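You operate a simulated robot arm through the tools that you are given. There is no shell and no other tool.

The job below is to be done with a simulated robot arm. You get a single attempt, and the scene is never put back.

## Task
Clamp the yellow roundel from T27 or easel T31 in T32 and wipe its paint off.
Fine: jaw close to the glass and knob to Tight before wiping; use the cloth beside the easel and put it back; it stays clamped; pale guide lines on the glass are no paint; the other one keeps its paint; leave other roundels and controls.

Only the result counts: the job must be done as asked and must still hold three seconds after the hand-in. Knocking over, shifting, dropping, spilling or breaking anything else fails it. Flat cloth is picked up by pressing the open fingertips on it (5 to 10 N) and closing them slowly along it; thin cloth reads only 2 to 8 mm in the jaws.

## Robot
A 7-joint arm with a two-finger parallel gripper, fixed in place. Base frame: the origin is at the foot of the arm, x ahead of it, y to its left, z up; the work surface is at about z = 882. Units: mm, degrees, N and s.
Its first joint turns from -149.0 to 149.0 degrees. Payload 3.43 kg.
Tool frame: the origin (TCP) lies between the finger pads and is the grasp point; the fingertips stand 30 mm ahead of it; z points along the fingers, y is the line along which they close. Largest opening 94 mm; finger width 28, thickness 10; the body of the gripper, 50 by 96 mm, starts 55 mm behind the TCP.
Orientation is told as [roll, pitch, yaw] about the base's x, y, z axes, in that order, counted from this pose: with the fingers straight down and closing along the base's y, the tool's x points along the base's -x, its y along +y and its z along -z.

## Interface
- The arm moves only by the tool jog_arm. Its argument "targets" is a list of rows, each an object (a shift or turn left out is 0, a gripper value left out holds the last) with "dp": the shift along the base's x, y, z in m, a list of three; "dr": the turn, a rotation vector about the base's x, y, z in degrees, a list of three; "jaw": the finger opening in m, from 0 to 0.094. In form: [{"dp": [dx, dy, dz], "dr": [ax, ay, az], "jaw": jaw}, ...]. A call has 1 to 20 rows; each row is the pose to reach, as a shift and turn from the pose commanded when the call began. A row lasts 0.2 s, in which the tool goes at most 50 mm and 8.6 degrees; a call with a longer step from one row to the next is refused whole, and so is a gripper value outside its range. A pose out of reach is approached as far as the arm can. The call stops where the force on the tool passes 40 N (or 10 N more than at its start, if that is more) or the arm is blocked; 0.2 s more then pass. The fingers move at their own pace (about 45 mm/s each) and stop on an object; they squeeze with about 23 N. The grip force told is the motor's: it shows also when the fingers shut on nothing. Time passes only in rows, and 0.2 s behind the last, so rows that repeat a pose let the fingers close. The reply holds the time, the measured pose of the TCP, the force on the tool along the base axes, the opening and the grip force, in the units named above and with some noise, with the torque about the TCP (base axes, N m) and any sound that the robot's microphone picked up.
- Cameras (640 x 400 px; columns grow to the right, rows downward): "scene" is fixed at [51, 649.2, 1632.3]; the picture's right is [0.98, -0.20, 0.00], its down [-0.19, -0.90, -0.39] and it looks along [0.08, 0.38, -0.92] (base axes); focal length 275 px, centre (320, 200). "wrist" rides on the gripper at [76, 14, -102] in the tool frame; the picture's right is [-0.18, 0.98, 0.00], its down [-0.75, -0.14, -0.64] and it looks along [-0.63, -0.12, 0.77] (tool axes); focal length 243 px, centre (320, 200). There is no depth. A picture from a camera that has moved, and an enlarged one, comes with that camera's place and axes in the base frame and with its lens.
- camera(camera): a new picture of that camera. It takes no simulated time.
- zoom(camera, box): a new picture of the part [left, top, right, bottom] of that camera's present view, enlarged. It takes no simulated time.
- sign_off(): hands the job in; it is judged then, once.

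Nothing tells you positions but the pictures and the camera data. Unless the task says otherwise, let go and move clear before handing in.

The tools are called by a JSON object that holds its "method" and its "body". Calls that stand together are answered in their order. jog_arm: Moves the arm, as the interface text tells. Its arguments: {"type":"object","properties":{"targets":{"type":"array"}},"required":["targets"]} The other tools are called the same way: camera (camera) takes a picture; zoom (camera, box) takes an enlarged picture of a part of a camera's view; sign_off () hands the job in.

At the start:

```text
time: 0.0
tool_pos: [463.4, 870.8, 1210.3]
ee_rot: [0.0, 0.0, 0.0]
wrist_force: [0.7, 0.7, -0.5]
ft_torque: [-0.03, 0.01, -0.01]
width: 94.1
grasp_force: 0.0
```

scene: 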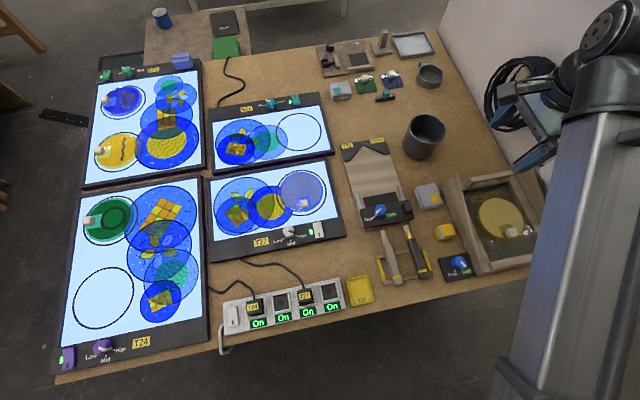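
wrist: 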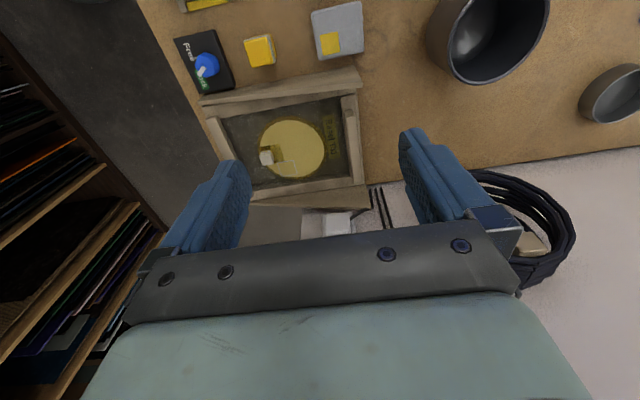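

I see a bench with light tables, an easel or vise area near the middle and a tray with a yellow roundel on the right. I'll enlarge several regions to read the labels and find T27, T31, T32 and the cloth.

{"method": "zoom", "body": {"camera": "scene", "box": [330, 130, 490, 230]}}

{"method": "zoom", "body": {"camera": "scene", "box": [420, 170, 560, 290]}}

{"method": "zoom", "body": {"camera": "scene", "box": [200, 150, 360, 260]}}

{"method": "zoom", "body": {"camera": "scene", "box": [300, 20, 460, 120]}}

{"method": "zoom", "body": {"camera": "scene", "box": [340, 210, 500, 310]}}

```text
4.00 times, centred on (410, 180) of scene
camera zoom: at [51.0, 649.2, 1632.3], right [0.98, -0.2, 0.0], down [-0.19, -0.9, -0.39], along [0.08, 0.38, -0.92], focal length 1100 px, centre (-40, 280)
```

zoom: 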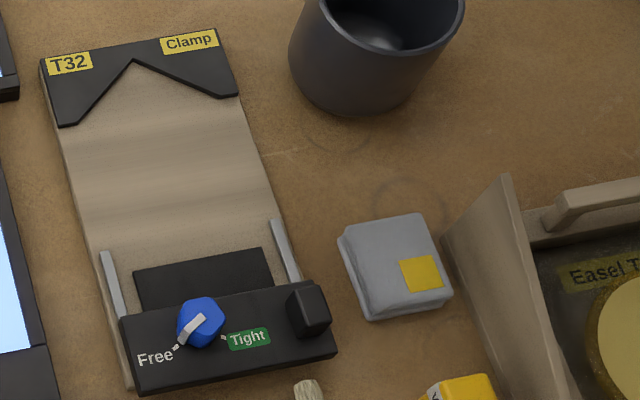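

```text
3.33 times, centred on (490, 230) of scene
camera zoom: at [51.0, 649.2, 1632.3], right [0.98, -0.2, 0.0], down [-0.19, -0.9, -0.39], along [0.08, 0.38, -0.92], focal length 916 px, centre (-247, 100)
```

zoom: 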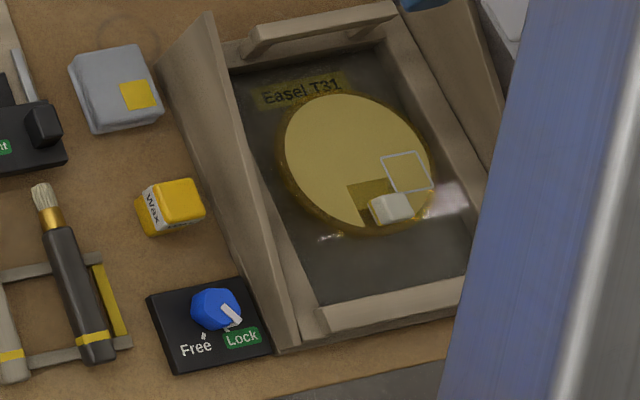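

```text
3.64 times, centred on (280, 205) of scene
camera zoom: at [51.0, 649.2, 1632.3], right [0.98, -0.2, 0.0], down [-0.19, -0.9, -0.39], along [0.08, 0.38, -0.92], focal length 1000 px, centre (466, 182)
```

zoom: 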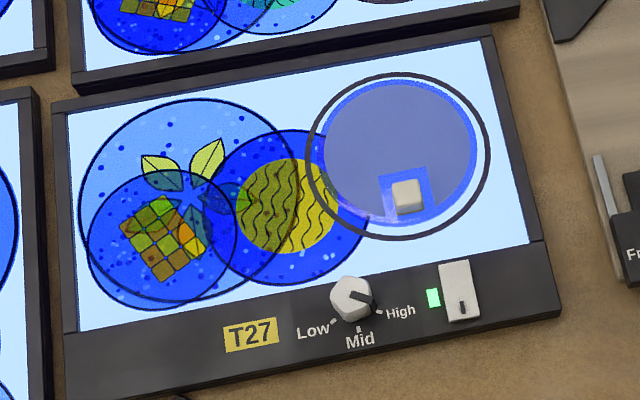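

```text
4.00 times, centred on (380, 70) of scene
camera zoom: at [51.0, 649.2, 1632.3], right [0.98, -0.2, 0.0], down [-0.19, -0.9, -0.39], along [0.08, 0.38, -0.92], focal length 1100 px, centre (80, 720)
```

zoom: 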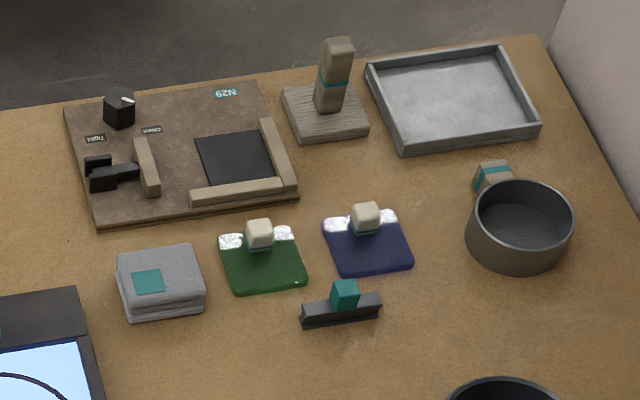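

```text
4.00 times, centred on (420, 260) of scene
camera zoom: at [51.0, 649.2, 1632.3], right [0.98, -0.2, 0.0], down [-0.19, -0.9, -0.39], along [0.08, 0.38, -0.92], focal length 1100 px, centre (-80, -40)
```

zoom: 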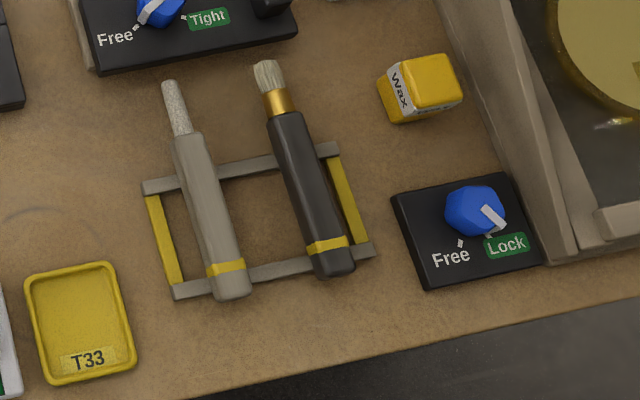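

The yellow roundel seems to be the one on easel T31, since T27's glass looks blue over the white light. The cloth with the yellow tag sits between T32 and T31, so I'll check details from the wrist view and other zooms before moving.

{"method": "zoom", "body": {"camera": "wrist", "box": [180, 60, 400, 220]}}

{"method": "zoom", "body": {"camera": "scene", "box": [270, 165, 350, 225]}}

{"method": "zoom", "body": {"camera": "scene", "box": [460, 180, 550, 250]}}

{"method": "zoom", "body": {"camera": "scene", "box": [335, 135, 415, 235]}}

```text
2.50 times, centred on (290, 140) of wrist
camera zoom: at [387.6, 886.3, 1312.0], right [0.18, 0.98, 0.0], down [0.75, -0.14, 0.64], along [0.63, -0.12, -0.77], focal length 606 px, centre (395, 350)
```

zoom: 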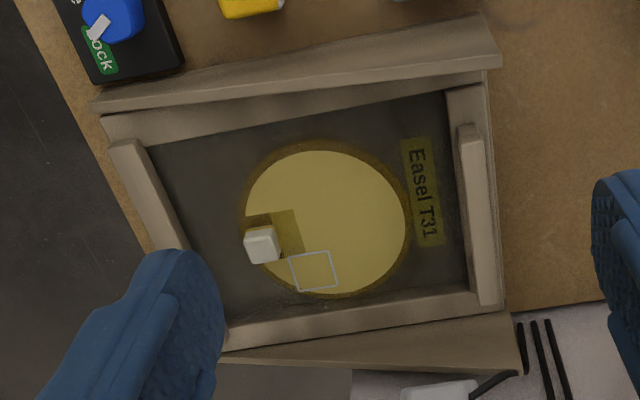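

```text
6.67 times, centred on (310, 195) of scene
camera zoom: at [51.0, 649.2, 1632.3], right [0.98, -0.2, 0.0], down [-0.19, -0.9, -0.39], along [0.08, 0.38, -0.92], focal length 1833 px, centre (387, 233)
```

zoom: 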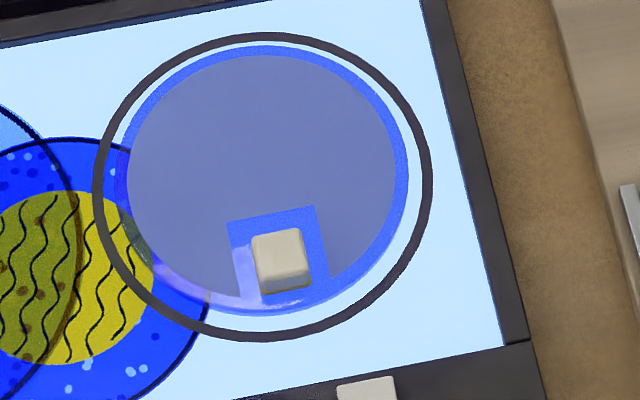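

```text
5.71 times, centred on (505, 215) of scene
camera zoom: at [51.0, 649.2, 1632.3], right [0.98, -0.2, 0.0], down [-0.19, -0.9, -0.39], along [0.08, 0.38, -0.92], focal length 1571 px, centre (-737, 114)
```

zoom: 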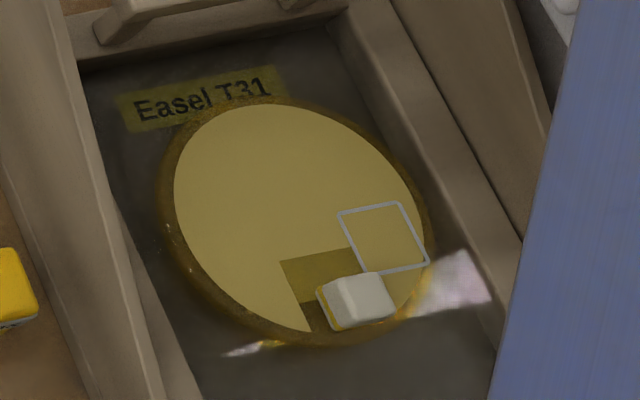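

```text
4.00 times, centred on (375, 185) of scene
camera zoom: at [51.0, 649.2, 1632.3], right [0.98, -0.2, 0.0], down [-0.19, -0.9, -0.39], along [0.08, 0.38, -0.92], focal length 1100 px, centre (100, 260)
```

zoom: 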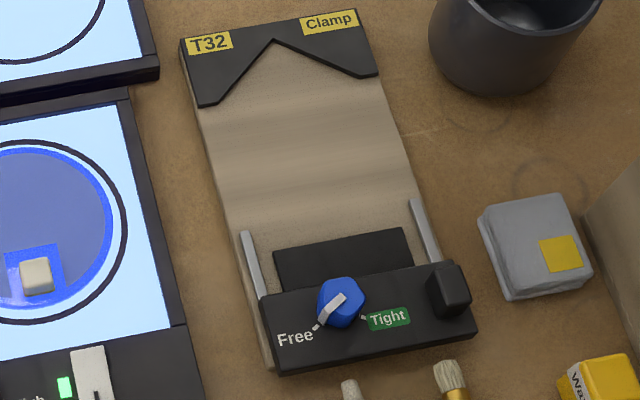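

Yellow glass is on easel T31 (knob at Lock, leave it); T32's jaw bar is near me, with its knob at Free. I'll move the arm with a yaw turn so the wrist camera looks over T32.

{"method": "jog_arm", "body": {"targets": [{"dp": [-0.018, -0.004, -0.005], "dr": [0, 0, 8]}, {"dp": [-0.036, -0.008, -0.01], "dr": [0, 0, 16]}, {"dp": [-0.054, -0.012, -0.015], "dr": [0, 0, 24]}, {"dp": [-0.072, -0.016, -0.02], "dr": [0, 0, 32]}, {"dp": [-0.09, -0.02, -0.025], "dr": [0, 0, 40]}, {"dp": [-0.108, -0.024, -0.03], "dr": [0, 0, 48]}, {"dp": [-0.126, -0.028, -0.035], "dr": [0, 0, 56]}, {"dp": [-0.144, -0.032, -0.04], "dr": [0, 0, 64]}, {"dp": [-0.162, -0.036, -0.045], "dr": [0, 0, 72]}, {"dp": [-0.18, -0.04, -0.05], "dr": [0, 0, 80]}, {"dp": [-0.2, -0.045, -0.06], "dr": [0, 0, 88]}]}}

```text
time: 2.4
tool_pos: [263.0, 827.0, 1149.0]
ee_rot: [0.0, 0.0, 88.1]
wrist_force: [-0.5, -0.2, 0.8]
ft_torque: [0.01, 0.02, -0.01]
width: 93.9
grasp_force: 0.0
```

The arm has turned to yaw 88 and should be looking out over T32. I'll take the wrist picture and an enlargement of the clamp.

{"method": "camera", "body": {"camera": "wrist"}}

{"method": "zoom", "body": {"camera": "wrist", "box": [240, 100, 400, 200]}}

{"method": "camera", "body": {"camera": "scene"}}

```text
taken
camera wrist: at [245.5, 751.9, 1251.2], right [-0.98, 0.22, 0.0], down [0.17, 0.75, 0.64], along [0.14, 0.63, -0.77], focal length 243 px, centre (320, 200)
```

wrist: 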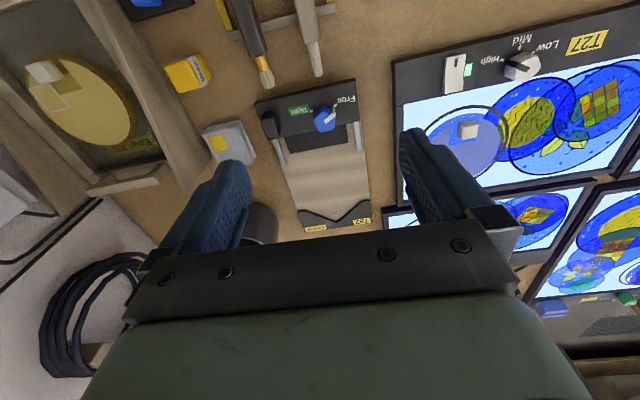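

```text
4.00 times, centred on (320, 150) of wrist
camera zoom: at [245.5, 751.9, 1251.2], right [-0.98, 0.22, 0.0], down [0.17, 0.75, 0.64], along [0.14, 0.63, -0.77], focal length 970 px, centre (320, 400)
```

zoom: 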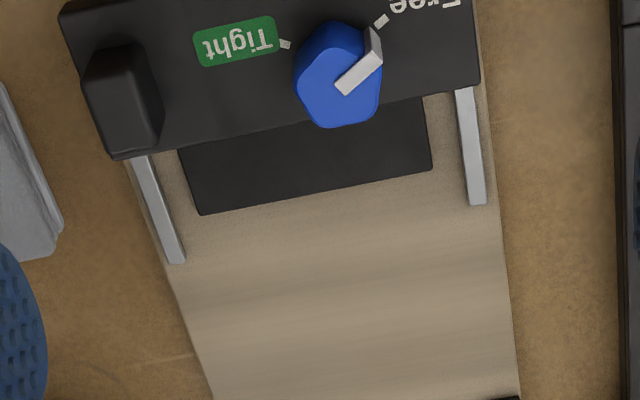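

```text
taken
```

scene: 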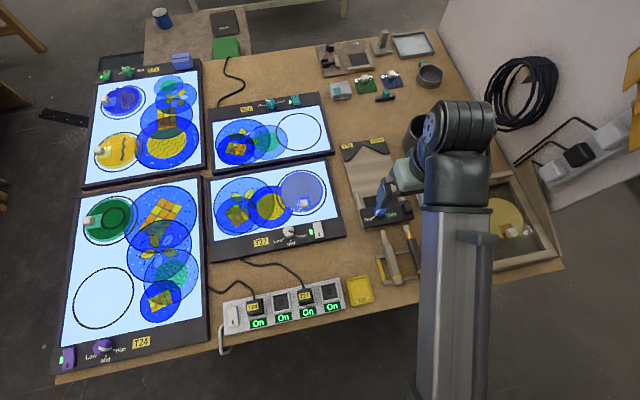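

Knob is near (267, 877, 928), the jaw's black handle cube near (342, 871, 925), and the V apex near (287, 1109). Next I'll move the camera over easel T31 to study the roundel and its tilt.

{"method": "jog_arm", "body": {"targets": [{"dp": [0.03, -0.017, -0.005]}, {"dp": [0.06, -0.034, -0.01]}, {"dp": [0.09, -0.051, -0.02]}, {"dp": [0.12, -0.068, -0.03]}, {"dp": [0.15, -0.085, -0.04]}, {"dp": [0.18, -0.102, -0.05]}, {"dp": [0.21, -0.12, -0.06]}, {"dp": [0.24, -0.14, -0.07]}, {"dp": [0.27, -0.155, -0.08]}, {"dp": [0.297, -0.167, -0.089]}, {"dp": [0.297, -0.167, -0.089]}]}}

{"method": "camera", "body": {"camera": "wrist"}}

{"method": "camera", "body": {"camera": "scene"}}

```text
time: 4.8
tool_pos: [563.6, 659.2, 1061.5]
ee_rot: [0.0, 0.1, 88.0]
wrist_force: [0.3, 0.2, 0.5]
ft_torque: [-0.01, 0.03, -0.02]
width: 94.1
grasp_force: 0.0
```

```text
taken
camera wrist: at [546.2, 584.0, 1164.0], right [-0.98, 0.22, 0.0], down [0.17, 0.75, 0.64], along [0.14, 0.63, -0.77], focal length 243 px, centre (320, 200)
```

wrist: 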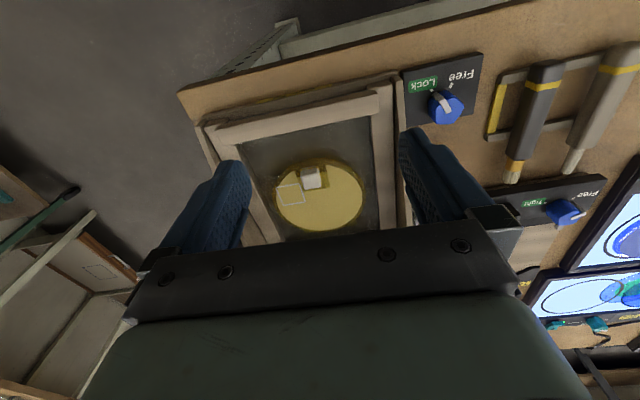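

```text
taken
```

scene: 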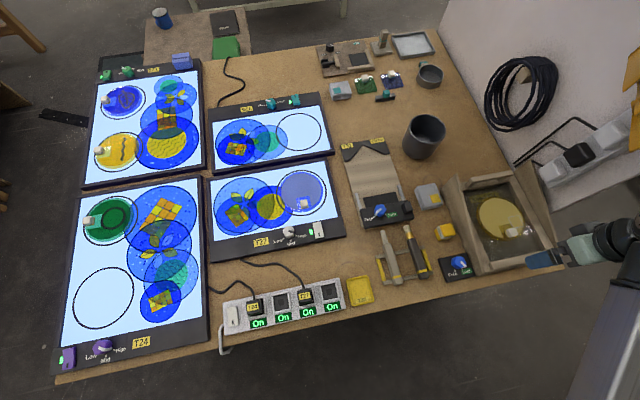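

{"method": "zoom", "body": {"camera": "wrist", "box": [240, 130, 400, 230]}}

{"method": "zoom", "body": {"camera": "scene", "box": [440, 165, 580, 285]}}

{"method": "zoom", "body": {"camera": "wrist", "box": [180, 60, 420, 220]}}

```text
4.00 times, centred on (320, 180) of wrist
camera zoom: at [546.2, 584.0, 1164.0], right [-0.98, 0.22, 0.0], down [0.17, 0.75, 0.64], along [0.14, 0.63, -0.77], focal length 970 px, centre (320, 280)
```

zoom: 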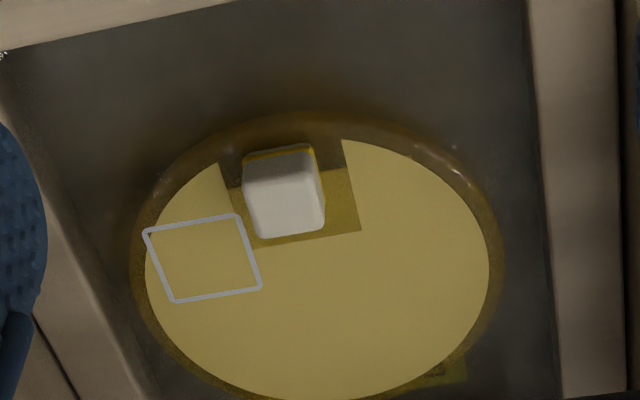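

```text
3.33 times, centred on (510, 225) of scene
camera zoom: at [51.0, 649.2, 1632.3], right [0.98, -0.2, 0.0], down [-0.19, -0.9, -0.39], along [0.08, 0.38, -0.92], focal length 916 px, centre (-313, 117)
```

zoom: 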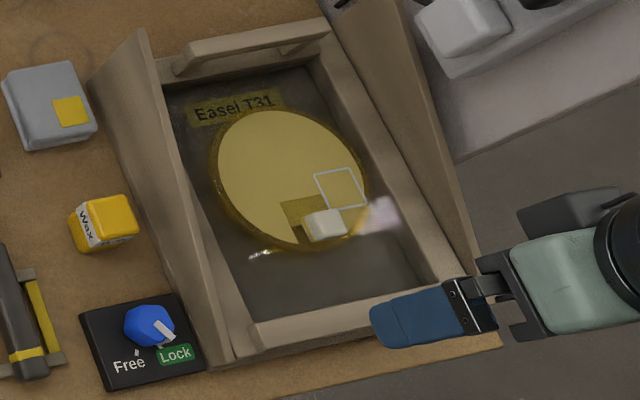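

```text
2.50 times, centred on (300, 140) of wrist
camera zoom: at [546.2, 584.0, 1164.0], right [-0.98, 0.22, 0.0], down [0.17, 0.75, 0.64], along [0.14, 0.63, -0.77], focal length 606 px, centre (370, 350)
```

zoom: 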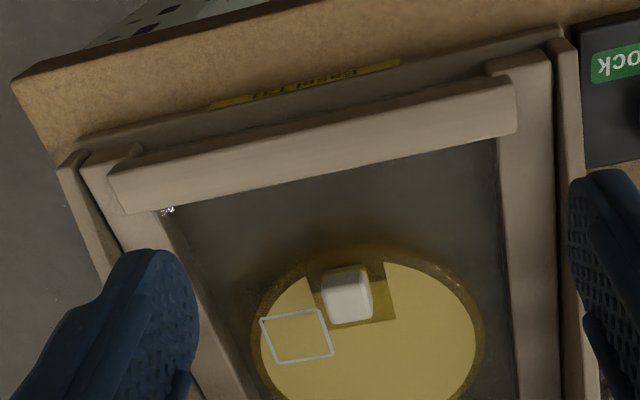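

The roundel lies nearly flat on the easel: centre about (593, 788), radius about 62, handle top about (593, 750, 927), with the handle on the robot side. I'll go back over T32 to measure the V and bed and to check how far I can reach.

{"method": "jog_arm", "body": {"targets": [{"dp": [-0.02, 0.02, 0.02]}, {"dp": [-0.05, 0.045, 0.04]}, {"dp": [-0.08, 0.07, 0.05]}, {"dp": [-0.11, 0.1, 0.05]}, {"dp": [-0.14, 0.13, 0.05]}, {"dp": [-0.17, 0.16, 0.05]}, {"dp": [-0.2, 0.19, 0.05]}, {"dp": [-0.23, 0.22, 0.05]}, {"dp": [-0.26, 0.245, 0.05]}, {"dp": [-0.278, 0.261, 0.05]}, {"dp": [-0.278, 0.261, 0.05]}]}}

{"method": "camera", "body": {"camera": "wrist"}}

{"method": "zoom", "body": {"camera": "wrist", "box": [240, 130, 400, 230]}}

{"method": "zoom", "body": {"camera": "wrist", "box": [220, 0, 420, 125]}}

```text
time: 7.2
tool_pos: [282.9, 922.6, 1110.5]
ee_rot: [0.1, 0.0, 88.0]
wrist_force: [-0.6, 0.4, -0.2]
ft_torque: [-0.01, -0.06, 0.01]
width: 94.1
grasp_force: 0.1
```

```text
taken
camera wrist: at [265.8, 846.9, 1213.2], right [-0.98, 0.22, 0.0], down [0.17, 0.75, 0.64], along [0.14, 0.63, -0.77], focal length 243 px, centre (320, 200)
```

wrist: 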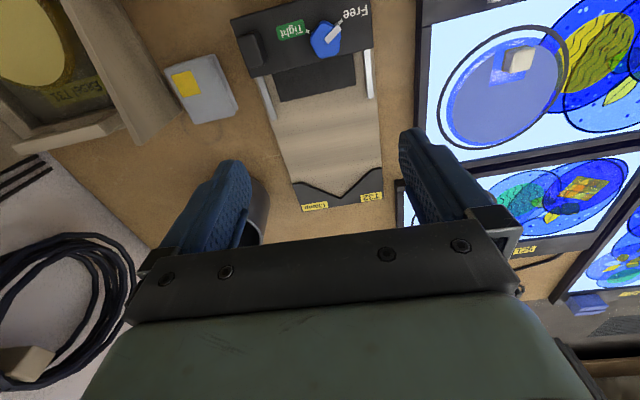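

```text
4.00 times, centred on (320, 180) of wrist
camera zoom: at [265.8, 846.9, 1213.2], right [-0.98, 0.22, 0.0], down [0.17, 0.75, 0.64], along [0.14, 0.63, -0.77], focal length 970 px, centre (320, 280)
```

zoom: 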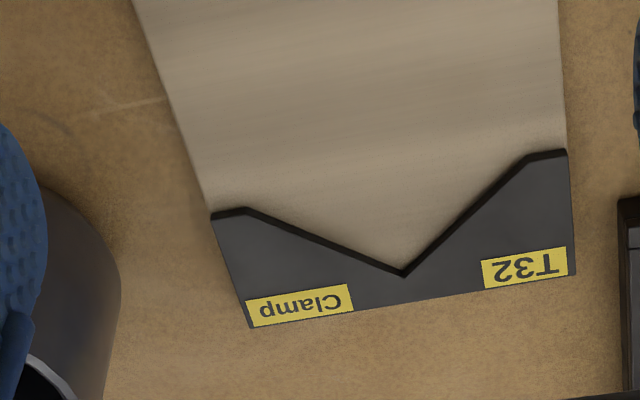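

```text
3.20 times, centred on (320, 62) of wrist
camera zoom: at [265.8, 846.9, 1213.2], right [-0.98, 0.22, 0.0], down [0.17, 0.75, 0.64], along [0.14, 0.63, -0.77], focal length 776 px, centre (320, 640)
```

zoom: 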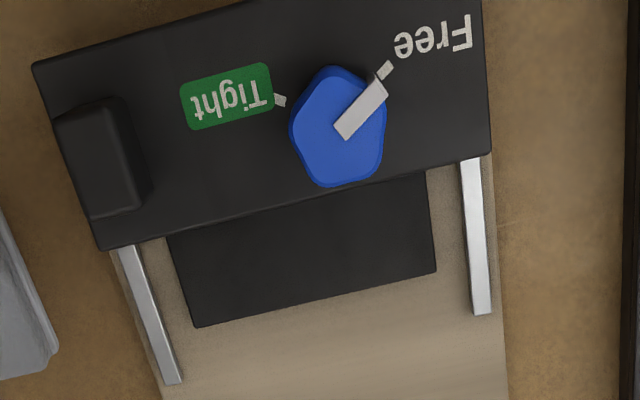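

T32's V apex is near (287, 1104) with about a 100° opening, so the seated disc centre should be near (287, 1021) and its handle near y = 983. That is beyond the vertical-tool reach, so I'll test the reach with the tool tilted outward, well above the bed.

{"method": "jog_arm", "body": {"targets": [{"dp": [0, 0.0, 0.0], "dr": [6, 0, 0]}, {"dp": [0, 0.01, -0.01], "dr": [12, 0, 0]}, {"dp": [0, 0.02, -0.02], "dr": [18, 0, 0]}, {"dp": [0, 0.035, -0.035], "dr": [24, 0, 0]}, {"dp": [0, 0.05, -0.05], "dr": [30, 0, 0]}, {"dp": [0, 0.07, -0.06], "dr": [30, 0, 0]}, {"dp": [0, 0.09, -0.06], "dr": [30, 0, 0]}, {"dp": [0, 0.11, -0.06], "dr": [30, 0, 0]}, {"dp": [0, 0.11, -0.06], "dr": [30, 0, 0]}]}}

{"method": "camera", "body": {"camera": "wrist"}}

{"method": "camera", "body": {"camera": "scene"}}

```text
time: 9.2
tool_pos: [283.2, 1030.2, 1050.2]
ee_rot: [1.1, -30.0, 87.6]
wrist_force: [0.9, 0.4, 0.5]
ft_torque: [-0.01, -0.03, -0.02]
width: 93.9
grasp_force: 0.1
```

```text
taken
camera wrist: at [265.6, 913.8, 1100.7], right [-0.98, 0.19, 0.11], down [0.17, 0.33, 0.93], along [0.14, 0.93, -0.35], focal length 243 px, centre (320, 200)
```

wrist: 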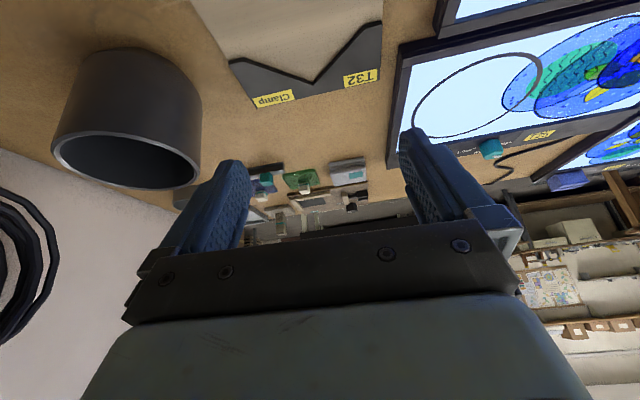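

```text
taken
```

scene: 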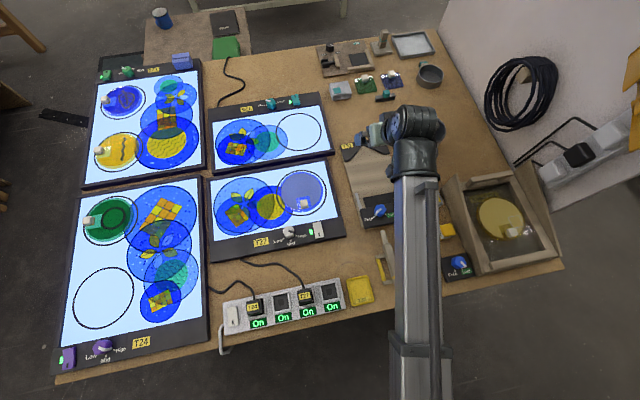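

With a 30° tilt the arm reached (283, 1030, 1050). I'll check lower and farther, keeping the fingertips above the V plate.

{"method": "jog_arm", "body": {"targets": [{"dp": [0, 0.0, -0.02]}, {"dp": [0, 0.0, -0.04]}, {"dp": [0, 0.0, -0.06]}, {"dp": [0, 0.0, -0.08]}, {"dp": [0, 0.02, -0.08]}, {"dp": [0, 0.04, -0.08]}, {"dp": [0, 0.06, -0.08]}, {"dp": [0, 0.06, -0.08]}]}}

{"method": "camera", "body": {"camera": "scene"}}

```text
time: 11.0
tool_pos: [283.0, 1091.5, 971.4]
ee_rot: [1.3, -30.0, 87.7]
wrist_force: [0.8, -0.4, -0.1]
ft_torque: [0.0, -0.01, 0.03]
width: 93.9
grasp_force: 0.1
```

```text
taken
```

scene: 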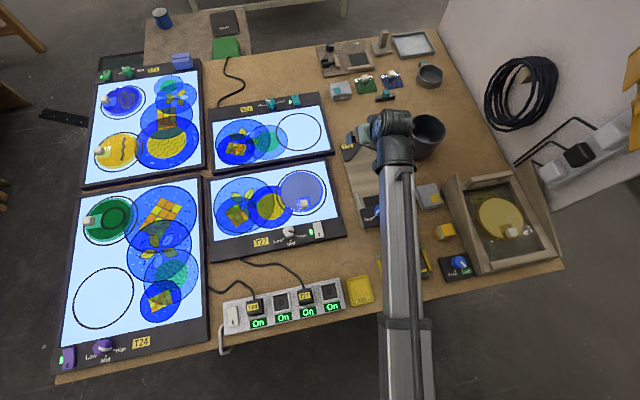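

A 30° tilt easily reaches y = 1091 at low height. I'll check that 15° tilt with yaw 90 is enough at the planned placing spot, since that suits the handle grip better.

{"method": "jog_arm", "body": {"targets": [{"dp": [0, -0.02, 0.0], "dr": [-5, -0.26, 0.62]}, {"dp": [0, -0.05, 0.01], "dr": [-10, -0.51, 1.24]}, {"dp": [0, -0.08, 0.01], "dr": [-15, -0.77, 1.86]}, {"dp": [0.003, -0.113, 0.0], "dr": [-15, -0.77, 1.86]}, {"dp": [0.003, -0.113, -0.01], "dr": [-15, -0.77, 1.86]}, {"dp": [0.003, -0.113, -0.01], "dr": [-15, -0.77, 1.86]}]}}

{"method": "camera", "body": {"camera": "wrist"}}

```text
time: 12.4
tool_pos: [284.7, 977.5, 962.6]
ee_rot: [0.0, -15.0, 90.0]
wrist_force: [-0.4, 0.1, 0.3]
ft_torque: [0.0, -0.01, 0.02]
width: 94.1
grasp_force: 0.1
```

```text
taken
camera wrist: at [270.1, 878.5, 1040.2], right [-0.98, 0.18, 0.05], down [0.14, 0.56, 0.82], along [0.12, 0.81, -0.58], focal length 243 px, centre (320, 200)
```

wrist: 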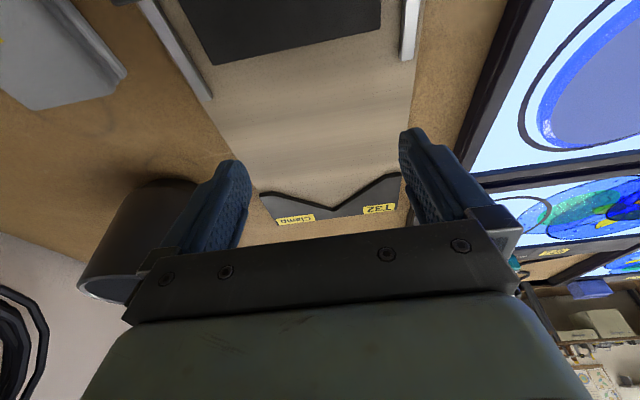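

Reached cleanly at 15° tilt. I'll take an enlarged look at the V from here to fix its height and position.

{"method": "zoom", "body": {"camera": "wrist", "box": [240, 130, 400, 230]}}

{"method": "zoom", "body": {"camera": "wrist", "box": [140, 0, 420, 120]}}

```text
4.00 times, centred on (320, 180) of wrist
camera zoom: at [270.1, 878.5, 1040.2], right [-0.98, 0.18, 0.05], down [0.14, 0.56, 0.82], along [0.12, 0.81, -0.58], focal length 970 px, centre (320, 280)
```

zoom: 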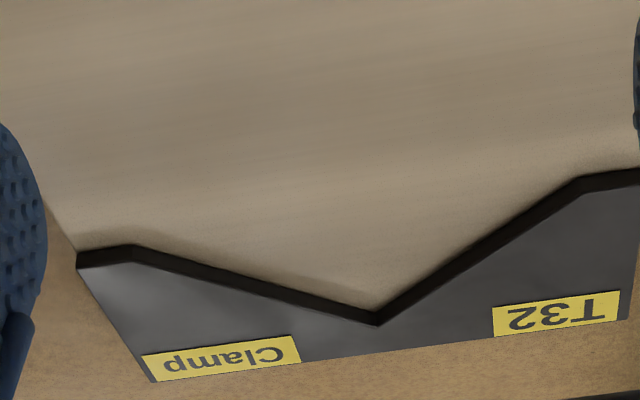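

```text
2.29 times, centred on (280, 60) of wrist
camera zoom: at [270.1, 878.5, 1040.2], right [-0.98, 0.18, 0.05], down [0.14, 0.56, 0.82], along [0.12, 0.81, -0.58], focal length 555 px, centre (411, 520)
```

zoom: 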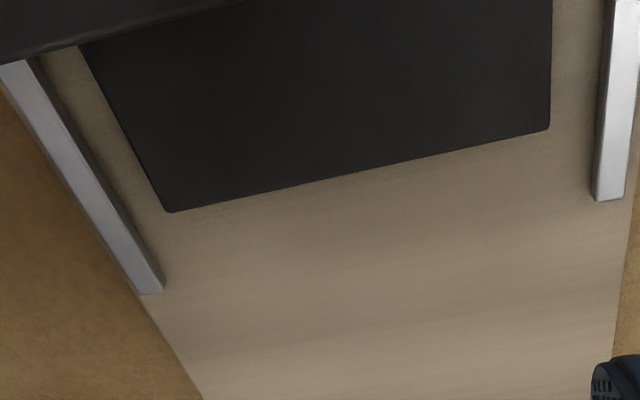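

The bed lies at about z = 885, apex about (288.5, 1117), so the seated disc centre is about (288.5, 1036). Now I'll go to hover above the yellow roundel's handle with this same orientation.

{"method": "jog_arm", "body": {"targets": [{"dp": [0, -0.01, 0.04]}, {"dp": [0.0, -0.03, 0.08]}, {"dp": [0.035, -0.055, 0.1]}, {"dp": [0.07, -0.08, 0.1]}, {"dp": [0.105, -0.105, 0.1]}, {"dp": [0.14, -0.13, 0.1]}, {"dp": [0.175, -0.155, 0.1]}, {"dp": [0.21, -0.18, 0.1]}, {"dp": [0.245, -0.205, 0.1]}, {"dp": [0.28, -0.225, 0.09]}, {"dp": [0.308, -0.234, 0.07]}, {"dp": [0.308, -0.234, 0.05]}, {"dp": [0.308, -0.234, 0.05]}]}}

{"method": "camera", "body": {"camera": "wrist"}}

{"method": "zoom", "body": {"camera": "wrist", "box": [220, 100, 420, 225]}}

{"method": "zoom", "body": {"camera": "scene", "box": [440, 165, 580, 285]}}

```text
time: 15.2
tool_pos: [593.8, 745.9, 1011.8]
ee_rot: [0.1, -15.0, 90.0]
wrist_force: [-1.2, -0.8, 0.2]
ft_torque: [0.01, -0.01, -0.05]
width: 94.0
grasp_force: 0.0
```

```text
taken
camera wrist: at [578.9, 645.2, 1091.4], right [-0.98, 0.18, 0.05], down [0.14, 0.56, 0.82], along [0.12, 0.81, -0.58], focal length 243 px, centre (320, 200)
```

wrist: 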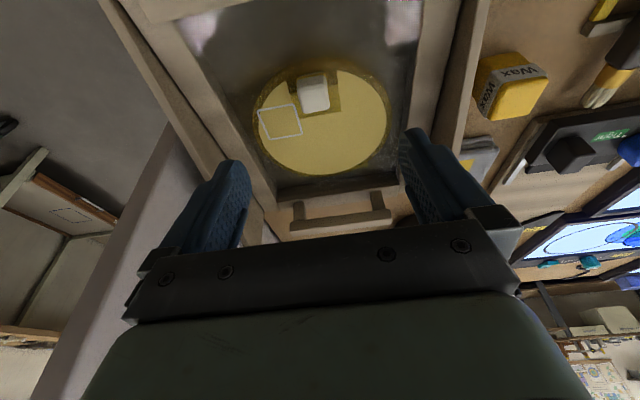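

```text
3.20 times, centred on (320, 162) of wrist
camera zoom: at [578.9, 645.2, 1091.4], right [-0.98, 0.18, 0.05], down [0.14, 0.56, 0.82], along [0.12, 0.81, -0.58], focal length 776 px, centre (320, 320)
```

zoom: 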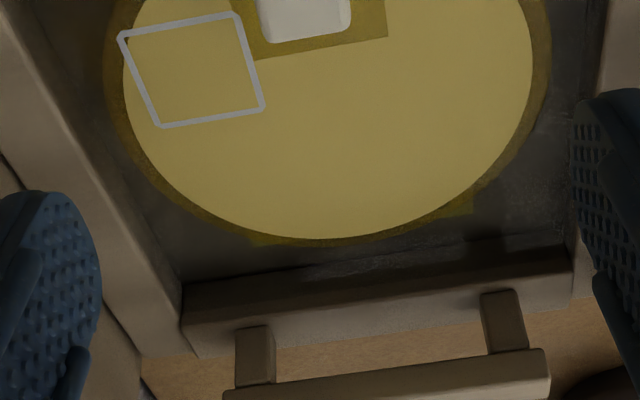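

```text
3.33 times, centred on (510, 225) of scene
camera zoom: at [51.0, 649.2, 1632.3], right [0.98, -0.2, 0.0], down [-0.19, -0.9, -0.39], along [0.08, 0.38, -0.92], focal length 916 px, centre (-313, 117)
```

zoom: 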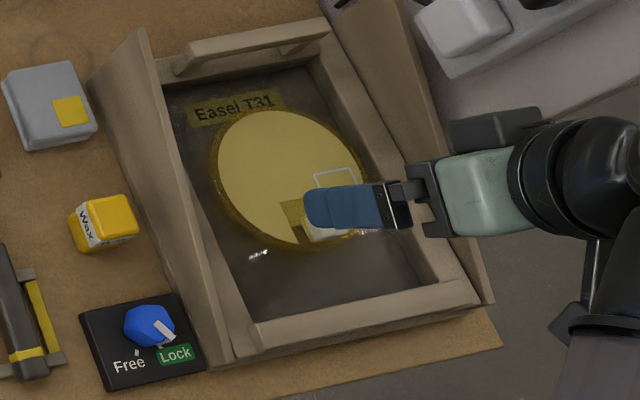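

The handle is between the fingers, as expected at about (593.5, 749), with the glass top about z = 911. I'll narrow the jaws to 60 mm and lower in stages, watching the force.

{"method": "jog_arm", "body": {"targets": [{"dp": [0, -0.003, -0.01], "jaw": 0.06}, {"dp": [0, -0.003, -0.025], "jaw": 0.06}, {"dp": [0, -0.003, -0.04], "jaw": 0.06}, {"dp": [0, -0.003, -0.05], "jaw": 0.06}, {"dp": [0, -0.003, -0.056], "jaw": 0.06}, {"dp": [0, -0.003, -0.056], "jaw": 0.06}]}}

{"method": "camera", "body": {"camera": "wrist"}}

{"method": "zoom", "body": {"camera": "wrist", "box": [220, 90, 420, 215]}}

{"method": "zoom", "body": {"camera": "scene", "box": [470, 195, 550, 255]}}

```text
time: 16.6
tool_pos: [594.7, 740.6, 954.5]
ee_rot: [0.1, -14.9, 90.0]
wrist_force: [0.1, -0.4, 0.0]
ft_torque: [-0.01, -0.02, 0.02]
width: 60.0
grasp_force: 0.1
```

```text
taken
camera wrist: at [579.8, 641.5, 1033.2], right [-0.98, 0.18, 0.05], down [0.14, 0.56, 0.82], along [0.12, 0.81, -0.58], focal length 243 px, centre (320, 200)
```

wrist: 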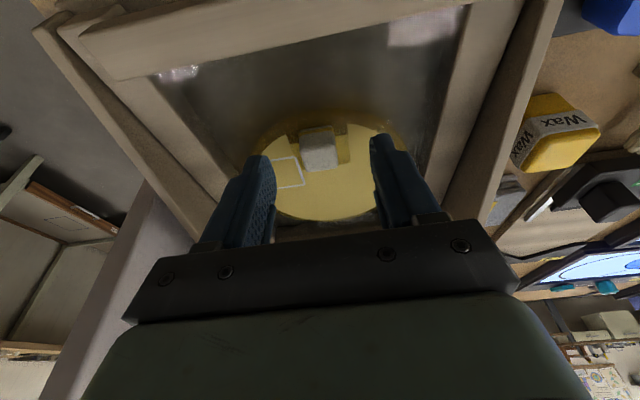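

```text
3.20 times, centred on (320, 152) of wrist
camera zoom: at [579.8, 641.5, 1033.2], right [-0.98, 0.18, 0.05], down [0.14, 0.56, 0.82], along [0.12, 0.81, -0.58], focal length 776 px, centre (320, 352)
```

zoom: 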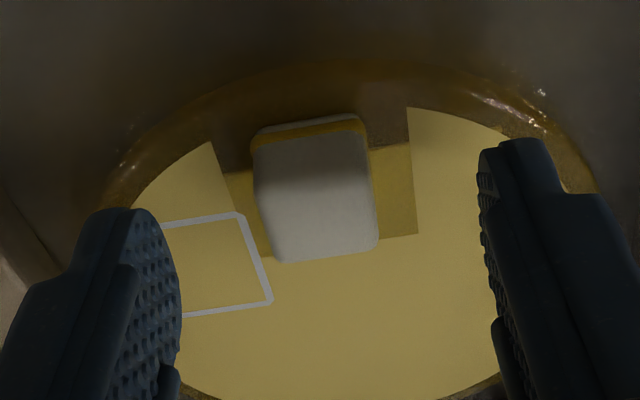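

```text
6.67 times, centred on (510, 225) of scene
camera zoom: at [51.0, 649.2, 1632.3], right [0.98, -0.2, 0.0], down [-0.19, -0.9, -0.39], along [0.08, 0.38, -0.92], focal length 1833 px, centre (-947, 33)
```

zoom: 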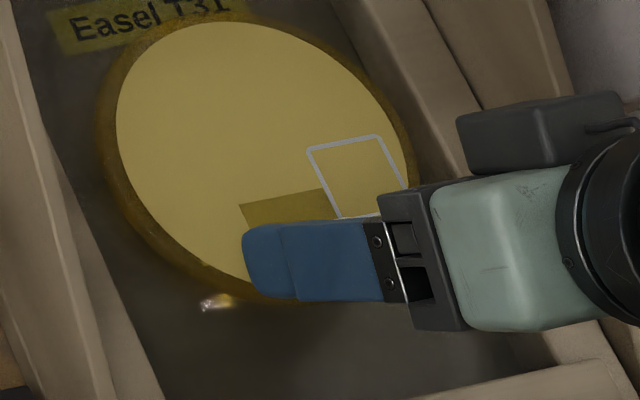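

Handle is well centred between the fingers with no contact so far. I'll lower the last 8 mm in small steps.

{"method": "jog_arm", "body": {"targets": [{"dp": [-0.0005, 0.001, -0.003]}, {"dp": [-0.0005, 0.002, -0.006]}, {"dp": [-0.0005, 0.002, -0.008]}, {"dp": [-0.0005, 0.002, -0.008]}]}}

{"method": "zoom", "body": {"camera": "wrist", "box": [220, 90, 420, 215]}}

```text
time: 17.6
tool_pos: [594.2, 742.9, 947.4]
ee_rot: [0.1, -15.0, 90.1]
wrist_force: [0.7, 0.9, 0.4]
ft_torque: [-0.04, 0.01, 0.0]
width: 60.0
grasp_force: 0.0
```

```text
3.20 times, centred on (320, 152) of wrist
camera zoom: at [579.1, 643.1, 1026.5], right [-0.98, 0.18, 0.05], down [0.14, 0.56, 0.82], along [0.12, 0.81, -0.58], focal length 776 px, centre (320, 352)
```

zoom: 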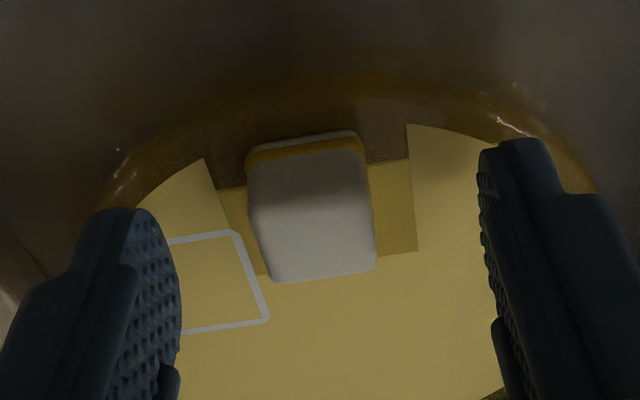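

Still no contact. I'll go down another 3 mm and then close slowly on the handle.

{"method": "jog_arm", "body": {"targets": [{"dp": [-0.0005, 0, -0.0015]}, {"dp": [-0.0005, 0, -0.003]}, {"dp": [-0.0005, 0, -0.003]}]}}

```text
time: 18.4
tool_pos: [593.2, 742.6, 943.9]
ee_rot: [0.0, -15.1, 90.0]
wrist_force: [-0.2, -0.1, 0.3]
ft_torque: [0.01, -0.01, -0.05]
width: 60.1
grasp_force: 0.0
```

No contact at z ≈ 944, so the tips are just above the glass. Closing on the handle now.

{"method": "jog_arm", "body": {"targets": [{"jaw": 0.045}, {"jaw": 0.035}, {"jaw": 0.028}, {"jaw": 0.02}, {"jaw": 0.01}, {"jaw": 0.01}, {"jaw": 0.01}]}}

{"method": "zoom", "body": {"camera": "wrist", "box": [220, 90, 420, 215]}}

```text
time: 20.0
tool_pos: [594.9, 743.5, 943.7]
ee_rot: [0.0, -15.0, 90.0]
wrist_force: [0.1, -0.3, 1.2]
ft_torque: [0.01, -0.03, 0.05]
width: 21.7
grasp_force: 22.7
```

```text
3.20 times, centred on (320, 152) of wrist
camera zoom: at [578.6, 642.7, 1023.1], right [-0.98, 0.18, 0.05], down [0.14, 0.56, 0.82], along [0.12, 0.81, -0.58], focal length 776 px, centre (320, 352)
```

zoom: 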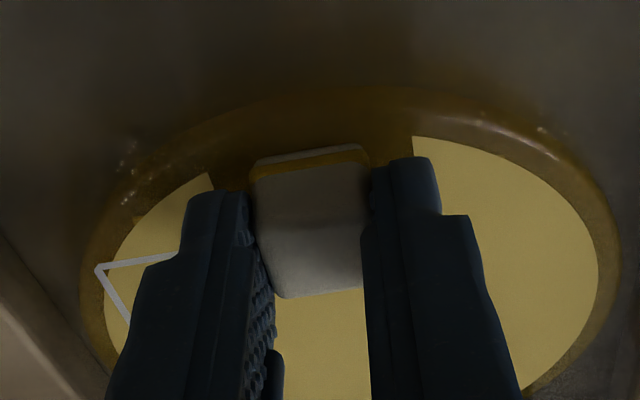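

The handle is gripped at 21.7 mm with 22.7 N. I'll lift a few millimetres to check that the disc follows.

{"method": "jog_arm", "body": {"targets": [{"dp": [0, 0, 0.002]}, {"dp": [0, 0, 0.005]}, {"dp": [0, 0, 0.01]}, {"dp": [0, 0, 0.02]}, {"dp": [0, 0, 0.02]}]}}

{"method": "camera", "body": {"camera": "wrist"}}

{"method": "zoom", "body": {"camera": "scene", "box": [440, 165, 580, 285]}}

```text
time: 21.2
tool_pos: [593.9, 743.4, 963.0]
ee_rot: [0.0, -15.0, 90.0]
wrist_force: [0.2, 0.3, -0.9]
ft_torque: [-0.08, 0.01, 0.0]
width: 21.5
grasp_force: 22.9
```

```text
taken
camera wrist: at [578.9, 643.0, 1042.5], right [-0.98, 0.18, 0.05], down [0.14, 0.56, 0.81], along [0.12, 0.81, -0.58], focal length 243 px, centre (320, 200)
```

wrist: 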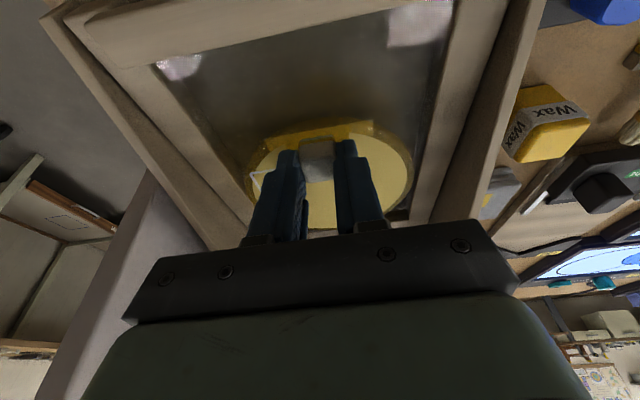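

```text
3.33 times, centred on (510, 225) of scene
camera zoom: at [51.0, 649.2, 1632.3], right [0.98, -0.2, 0.0], down [-0.19, -0.9, -0.39], along [0.08, 0.38, -0.92], focal length 916 px, centre (-313, 117)
```

zoom: 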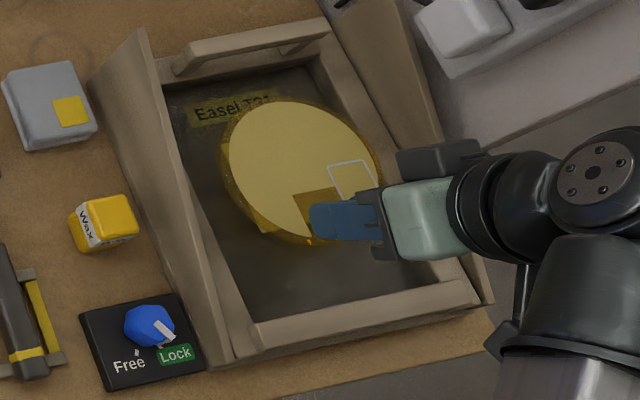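

The disc came up with the gripper. I'll look closer for any sag before travelling.

{"method": "zoom", "body": {"camera": "wrist", "box": [220, 90, 440, 230]}}

{"method": "zoom", "body": {"camera": "scene", "box": [480, 180, 560, 250]}}

```text
2.86 times, centred on (330, 160) of wrist
camera zoom: at [578.9, 643.0, 1042.5], right [-0.98, 0.18, 0.05], down [0.14, 0.56, 0.81], along [0.12, 0.81, -0.58], focal length 693 px, centre (291, 314)
```

zoom: 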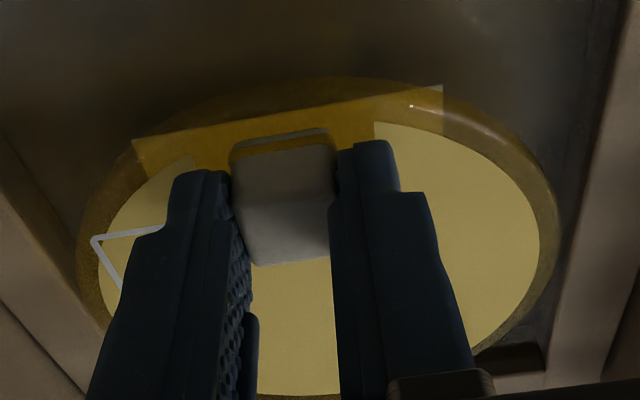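

```text
5.71 times, centred on (520, 215) of scene
camera zoom: at [51.0, 649.2, 1632.3], right [0.98, -0.2, 0.0], down [-0.19, -0.9, -0.39], along [0.08, 0.38, -0.92], focal length 1571 px, centre (-823, 114)
```

zoom: 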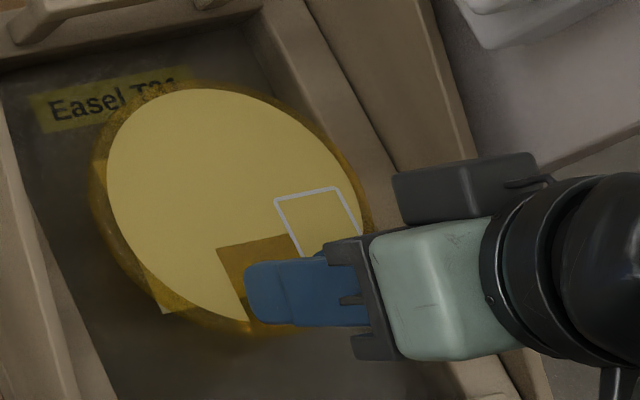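

No sag: the disc sits the same in the gripper as before the lift. I'll raise it and carry it over T32, aiming for TCP (289.6, 983.5).

{"method": "jog_arm", "body": {"targets": [{"dp": [0, 0, 0.01]}, {"dp": [0, 0, 0.03]}, {"dp": [0, 0, 0.055]}, {"dp": [0, 0, 0.08]}, {"dp": [-0.006, 0.005, 0.095]}, {"dp": [-0.02, 0.016, 0.1]}, {"dp": [-0.04, 0.032, 0.1]}, {"dp": [-0.062, 0.049, 0.1]}, {"dp": [-0.085, 0.067, 0.1]}, {"dp": [-0.108, 0.085, 0.1]}, {"dp": [-0.131, 0.103, 0.1]}, {"dp": [-0.154, 0.121, 0.1]}, {"dp": [-0.177, 0.14, 0.1]}, {"dp": [-0.2, 0.158, 0.1]}, {"dp": [-0.223, 0.176, 0.1]}, {"dp": [-0.246, 0.194, 0.1]}, {"dp": [-0.267, 0.211, 0.1]}, {"dp": [-0.285, 0.225, 0.1]}, {"dp": [-0.298, 0.235, 0.1]}, {"dp": [-0.304, 0.24, 0.1]}]}}

{"method": "camera", "body": {"camera": "wrist"}}

{"method": "camera", "body": {"camera": "scene"}}

```text
time: 25.4
tool_pos: [290.0, 982.6, 1063.0]
ee_rot: [0.0, -15.0, 90.0]
wrist_force: [0.4, -0.5, -1.0]
ft_torque: [-0.02, 0.02, -0.05]
width: 21.5
grasp_force: 22.6
```

```text
taken
camera wrist: at [275.7, 882.4, 1142.3], right [-0.98, 0.18, 0.05], down [0.14, 0.56, 0.82], along [0.12, 0.81, -0.58], focal length 243 px, centre (320, 200)
```

wrist: 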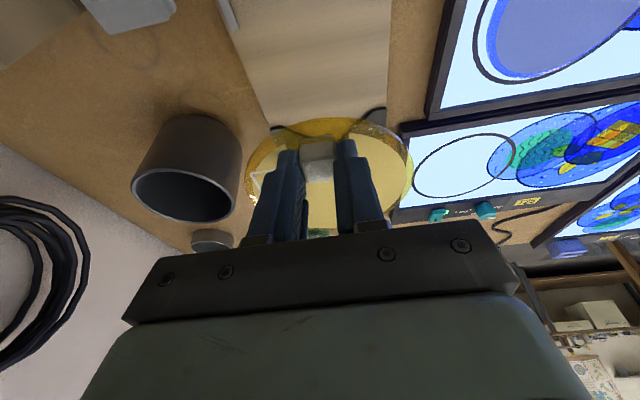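

```text
taken
```

scene: 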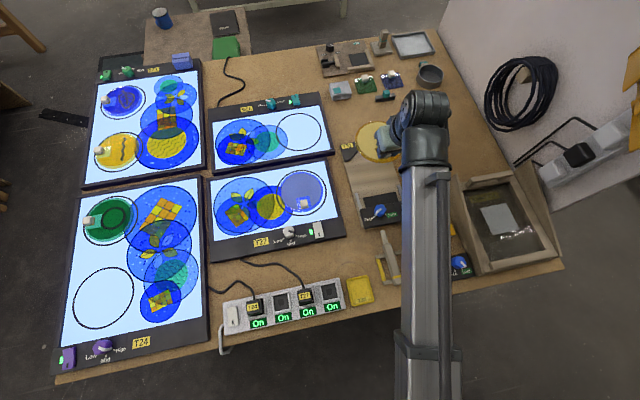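

The disc is over T32 and still level. Next I'll descend to about 20 mm above the bed and look again.

{"method": "jog_arm", "body": {"targets": [{"dp": [-0.0005, 0.001, -0.015]}, {"dp": [-0.0005, 0.001, -0.035]}, {"dp": [-0.0005, 0.001, -0.055]}, {"dp": [-0.0005, 0.001, -0.075]}, {"dp": [-0.0005, 0.001, -0.092]}, {"dp": [-0.0005, 0.001, -0.105]}, {"dp": [-0.0005, 0.001, -0.113]}, {"dp": [-0.0005, 0.001, -0.113]}]}}

{"method": "zoom", "body": {"camera": "wrist", "box": [220, 90, 440, 230]}}

{"method": "zoom", "body": {"camera": "scene", "box": [330, 110, 430, 210]}}

{"method": "camera", "body": {"camera": "wrist"}}

```text
time: 27.2
tool_pos: [288.2, 985.0, 950.6]
ee_rot: [0.1, -15.0, 90.0]
wrist_force: [0.3, 0.3, -1.4]
ft_torque: [-0.07, 0.02, 0.01]
width: 21.2
grasp_force: 22.6
```

```text
2.86 times, centred on (330, 160) of wrist
camera zoom: at [273.8, 884.2, 1029.4], right [-0.98, 0.18, 0.05], down [0.14, 0.56, 0.82], along [0.12, 0.81, -0.58], focal length 693 px, centre (291, 314)
```

zoom: 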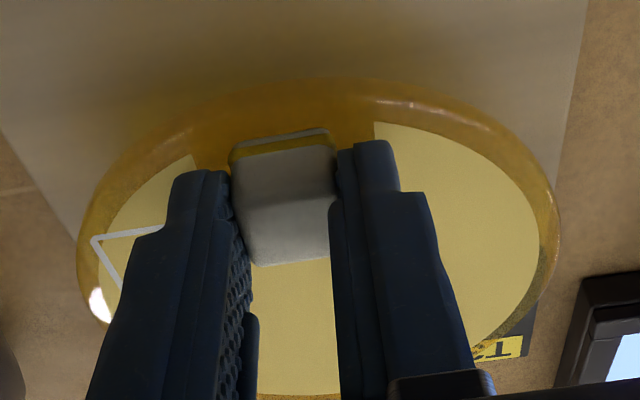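

```text
4.00 times, centred on (380, 160) of scene
camera zoom: at [51.0, 649.2, 1632.3], right [0.98, -0.2, 0.0], down [-0.19, -0.9, -0.39], along [0.08, 0.38, -0.92], focal length 1100 px, centre (80, 360)
```

zoom: 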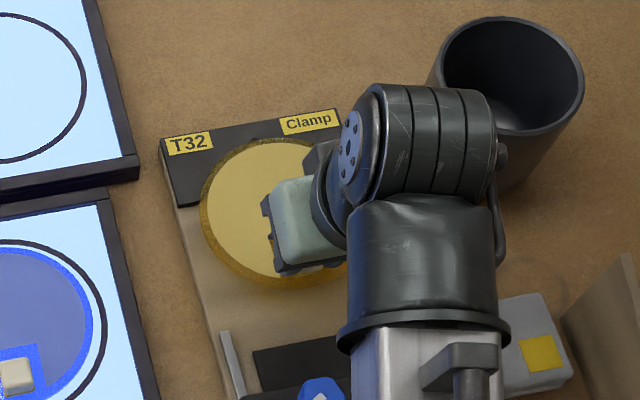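

```text
taken
camera wrist: at [273.8, 884.2, 1029.4], right [-0.98, 0.18, 0.05], down [0.14, 0.56, 0.82], along [0.12, 0.81, -0.58], focal length 243 px, centre (320, 200)
```

wrist: 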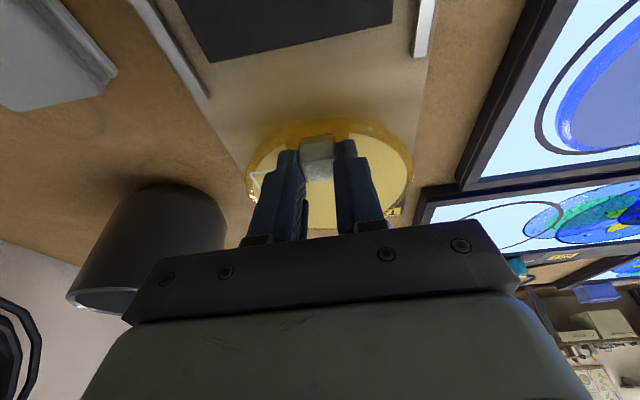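

Position looks good, but I'll shift 8 mm back from the V so the disc cannot land on the plate; the jaw will seat it later. Then I'll descend in stages toward the bed.

{"method": "jog_arm", "body": {"targets": [{"dp": [0.0005, -0.004, 0]}, {"dp": [0.0005, -0.008, 0]}, {"dp": [0.0005, -0.008, -0.006]}, {"dp": [0.0005, -0.008, -0.012]}, {"dp": [0.0005, -0.008, -0.016]}, {"dp": [0.0005, -0.008, -0.016]}]}}

{"method": "zoom", "body": {"camera": "wrist", "box": [220, 90, 440, 230]}}

{"method": "zoom", "body": {"camera": "scene", "box": [330, 110, 430, 210]}}

```text
time: 28.6
tool_pos: [290.2, 975.1, 936.2]
ee_rot: [0.1, -15.0, 90.0]
wrist_force: [-0.8, -0.2, -0.3]
ft_torque: [-0.09, 0.01, -0.05]
width: 21.4
grasp_force: 22.9
```

```text
2.86 times, centred on (330, 160) of wrist
camera zoom: at [275.0, 875.9, 1014.4], right [-0.98, 0.18, 0.05], down [0.14, 0.56, 0.82], along [0.12, 0.81, -0.58], focal length 693 px, centre (291, 314)
```

zoom: 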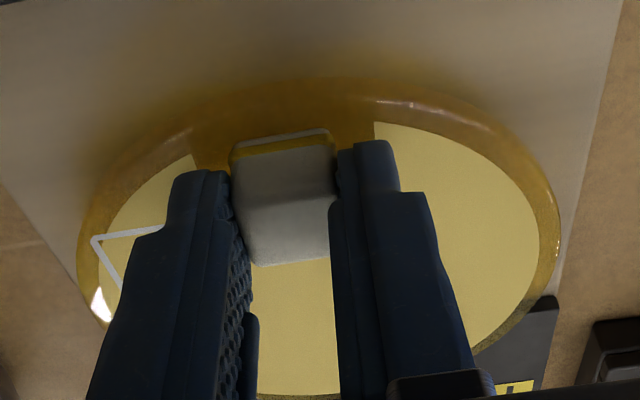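

```text
4.00 times, centred on (380, 160) of scene
camera zoom: at [51.0, 649.2, 1632.3], right [0.98, -0.2, 0.0], down [-0.19, -0.9, -0.39], along [0.08, 0.38, -0.92], focal length 1100 px, centre (80, 360)
```

zoom: 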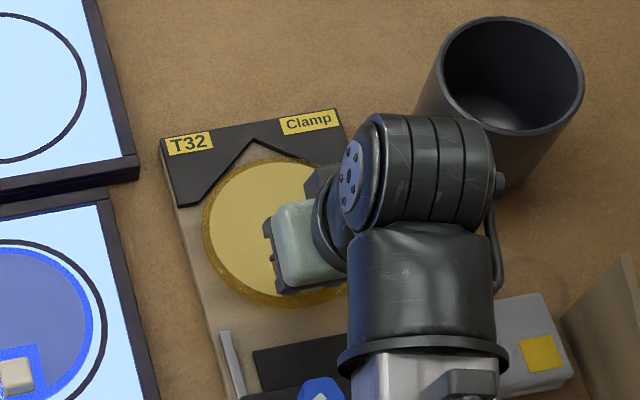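

The disc hovers just ahead of the V, clear of the plate. I'll lower in 1.5 mm steps and look for contact force.

{"method": "jog_arm", "body": {"targets": [{"dp": [0, 0, -0.002]}, {"dp": [0, 0, -0.004]}, {"dp": [0, 0, -0.004]}]}}

{"method": "jog_arm", "body": {"targets": [{"dp": [0, 0, -0.001]}, {"dp": [0, 0, -0.002]}, {"dp": [0, 0, -0.002]}]}}

```text
time: 29.4
tool_pos: [289.5, 975.9, 930.3]
ee_rot: [0.0, -15.0, 89.9]
wrist_force: [-0.4, -0.4, -1.4]
ft_torque: [-0.03, -0.02, 0.02]
width: 21.4
grasp_force: 23.0
```

```text
time: 30.2
tool_pos: [289.2, 976.1, 927.5]
ee_rot: [0.0, -15.0, 90.0]
wrist_force: [0.0, 0.7, -1.6]
ft_torque: [-0.07, -0.02, 0.01]
width: 21.0
grasp_force: 22.8
```

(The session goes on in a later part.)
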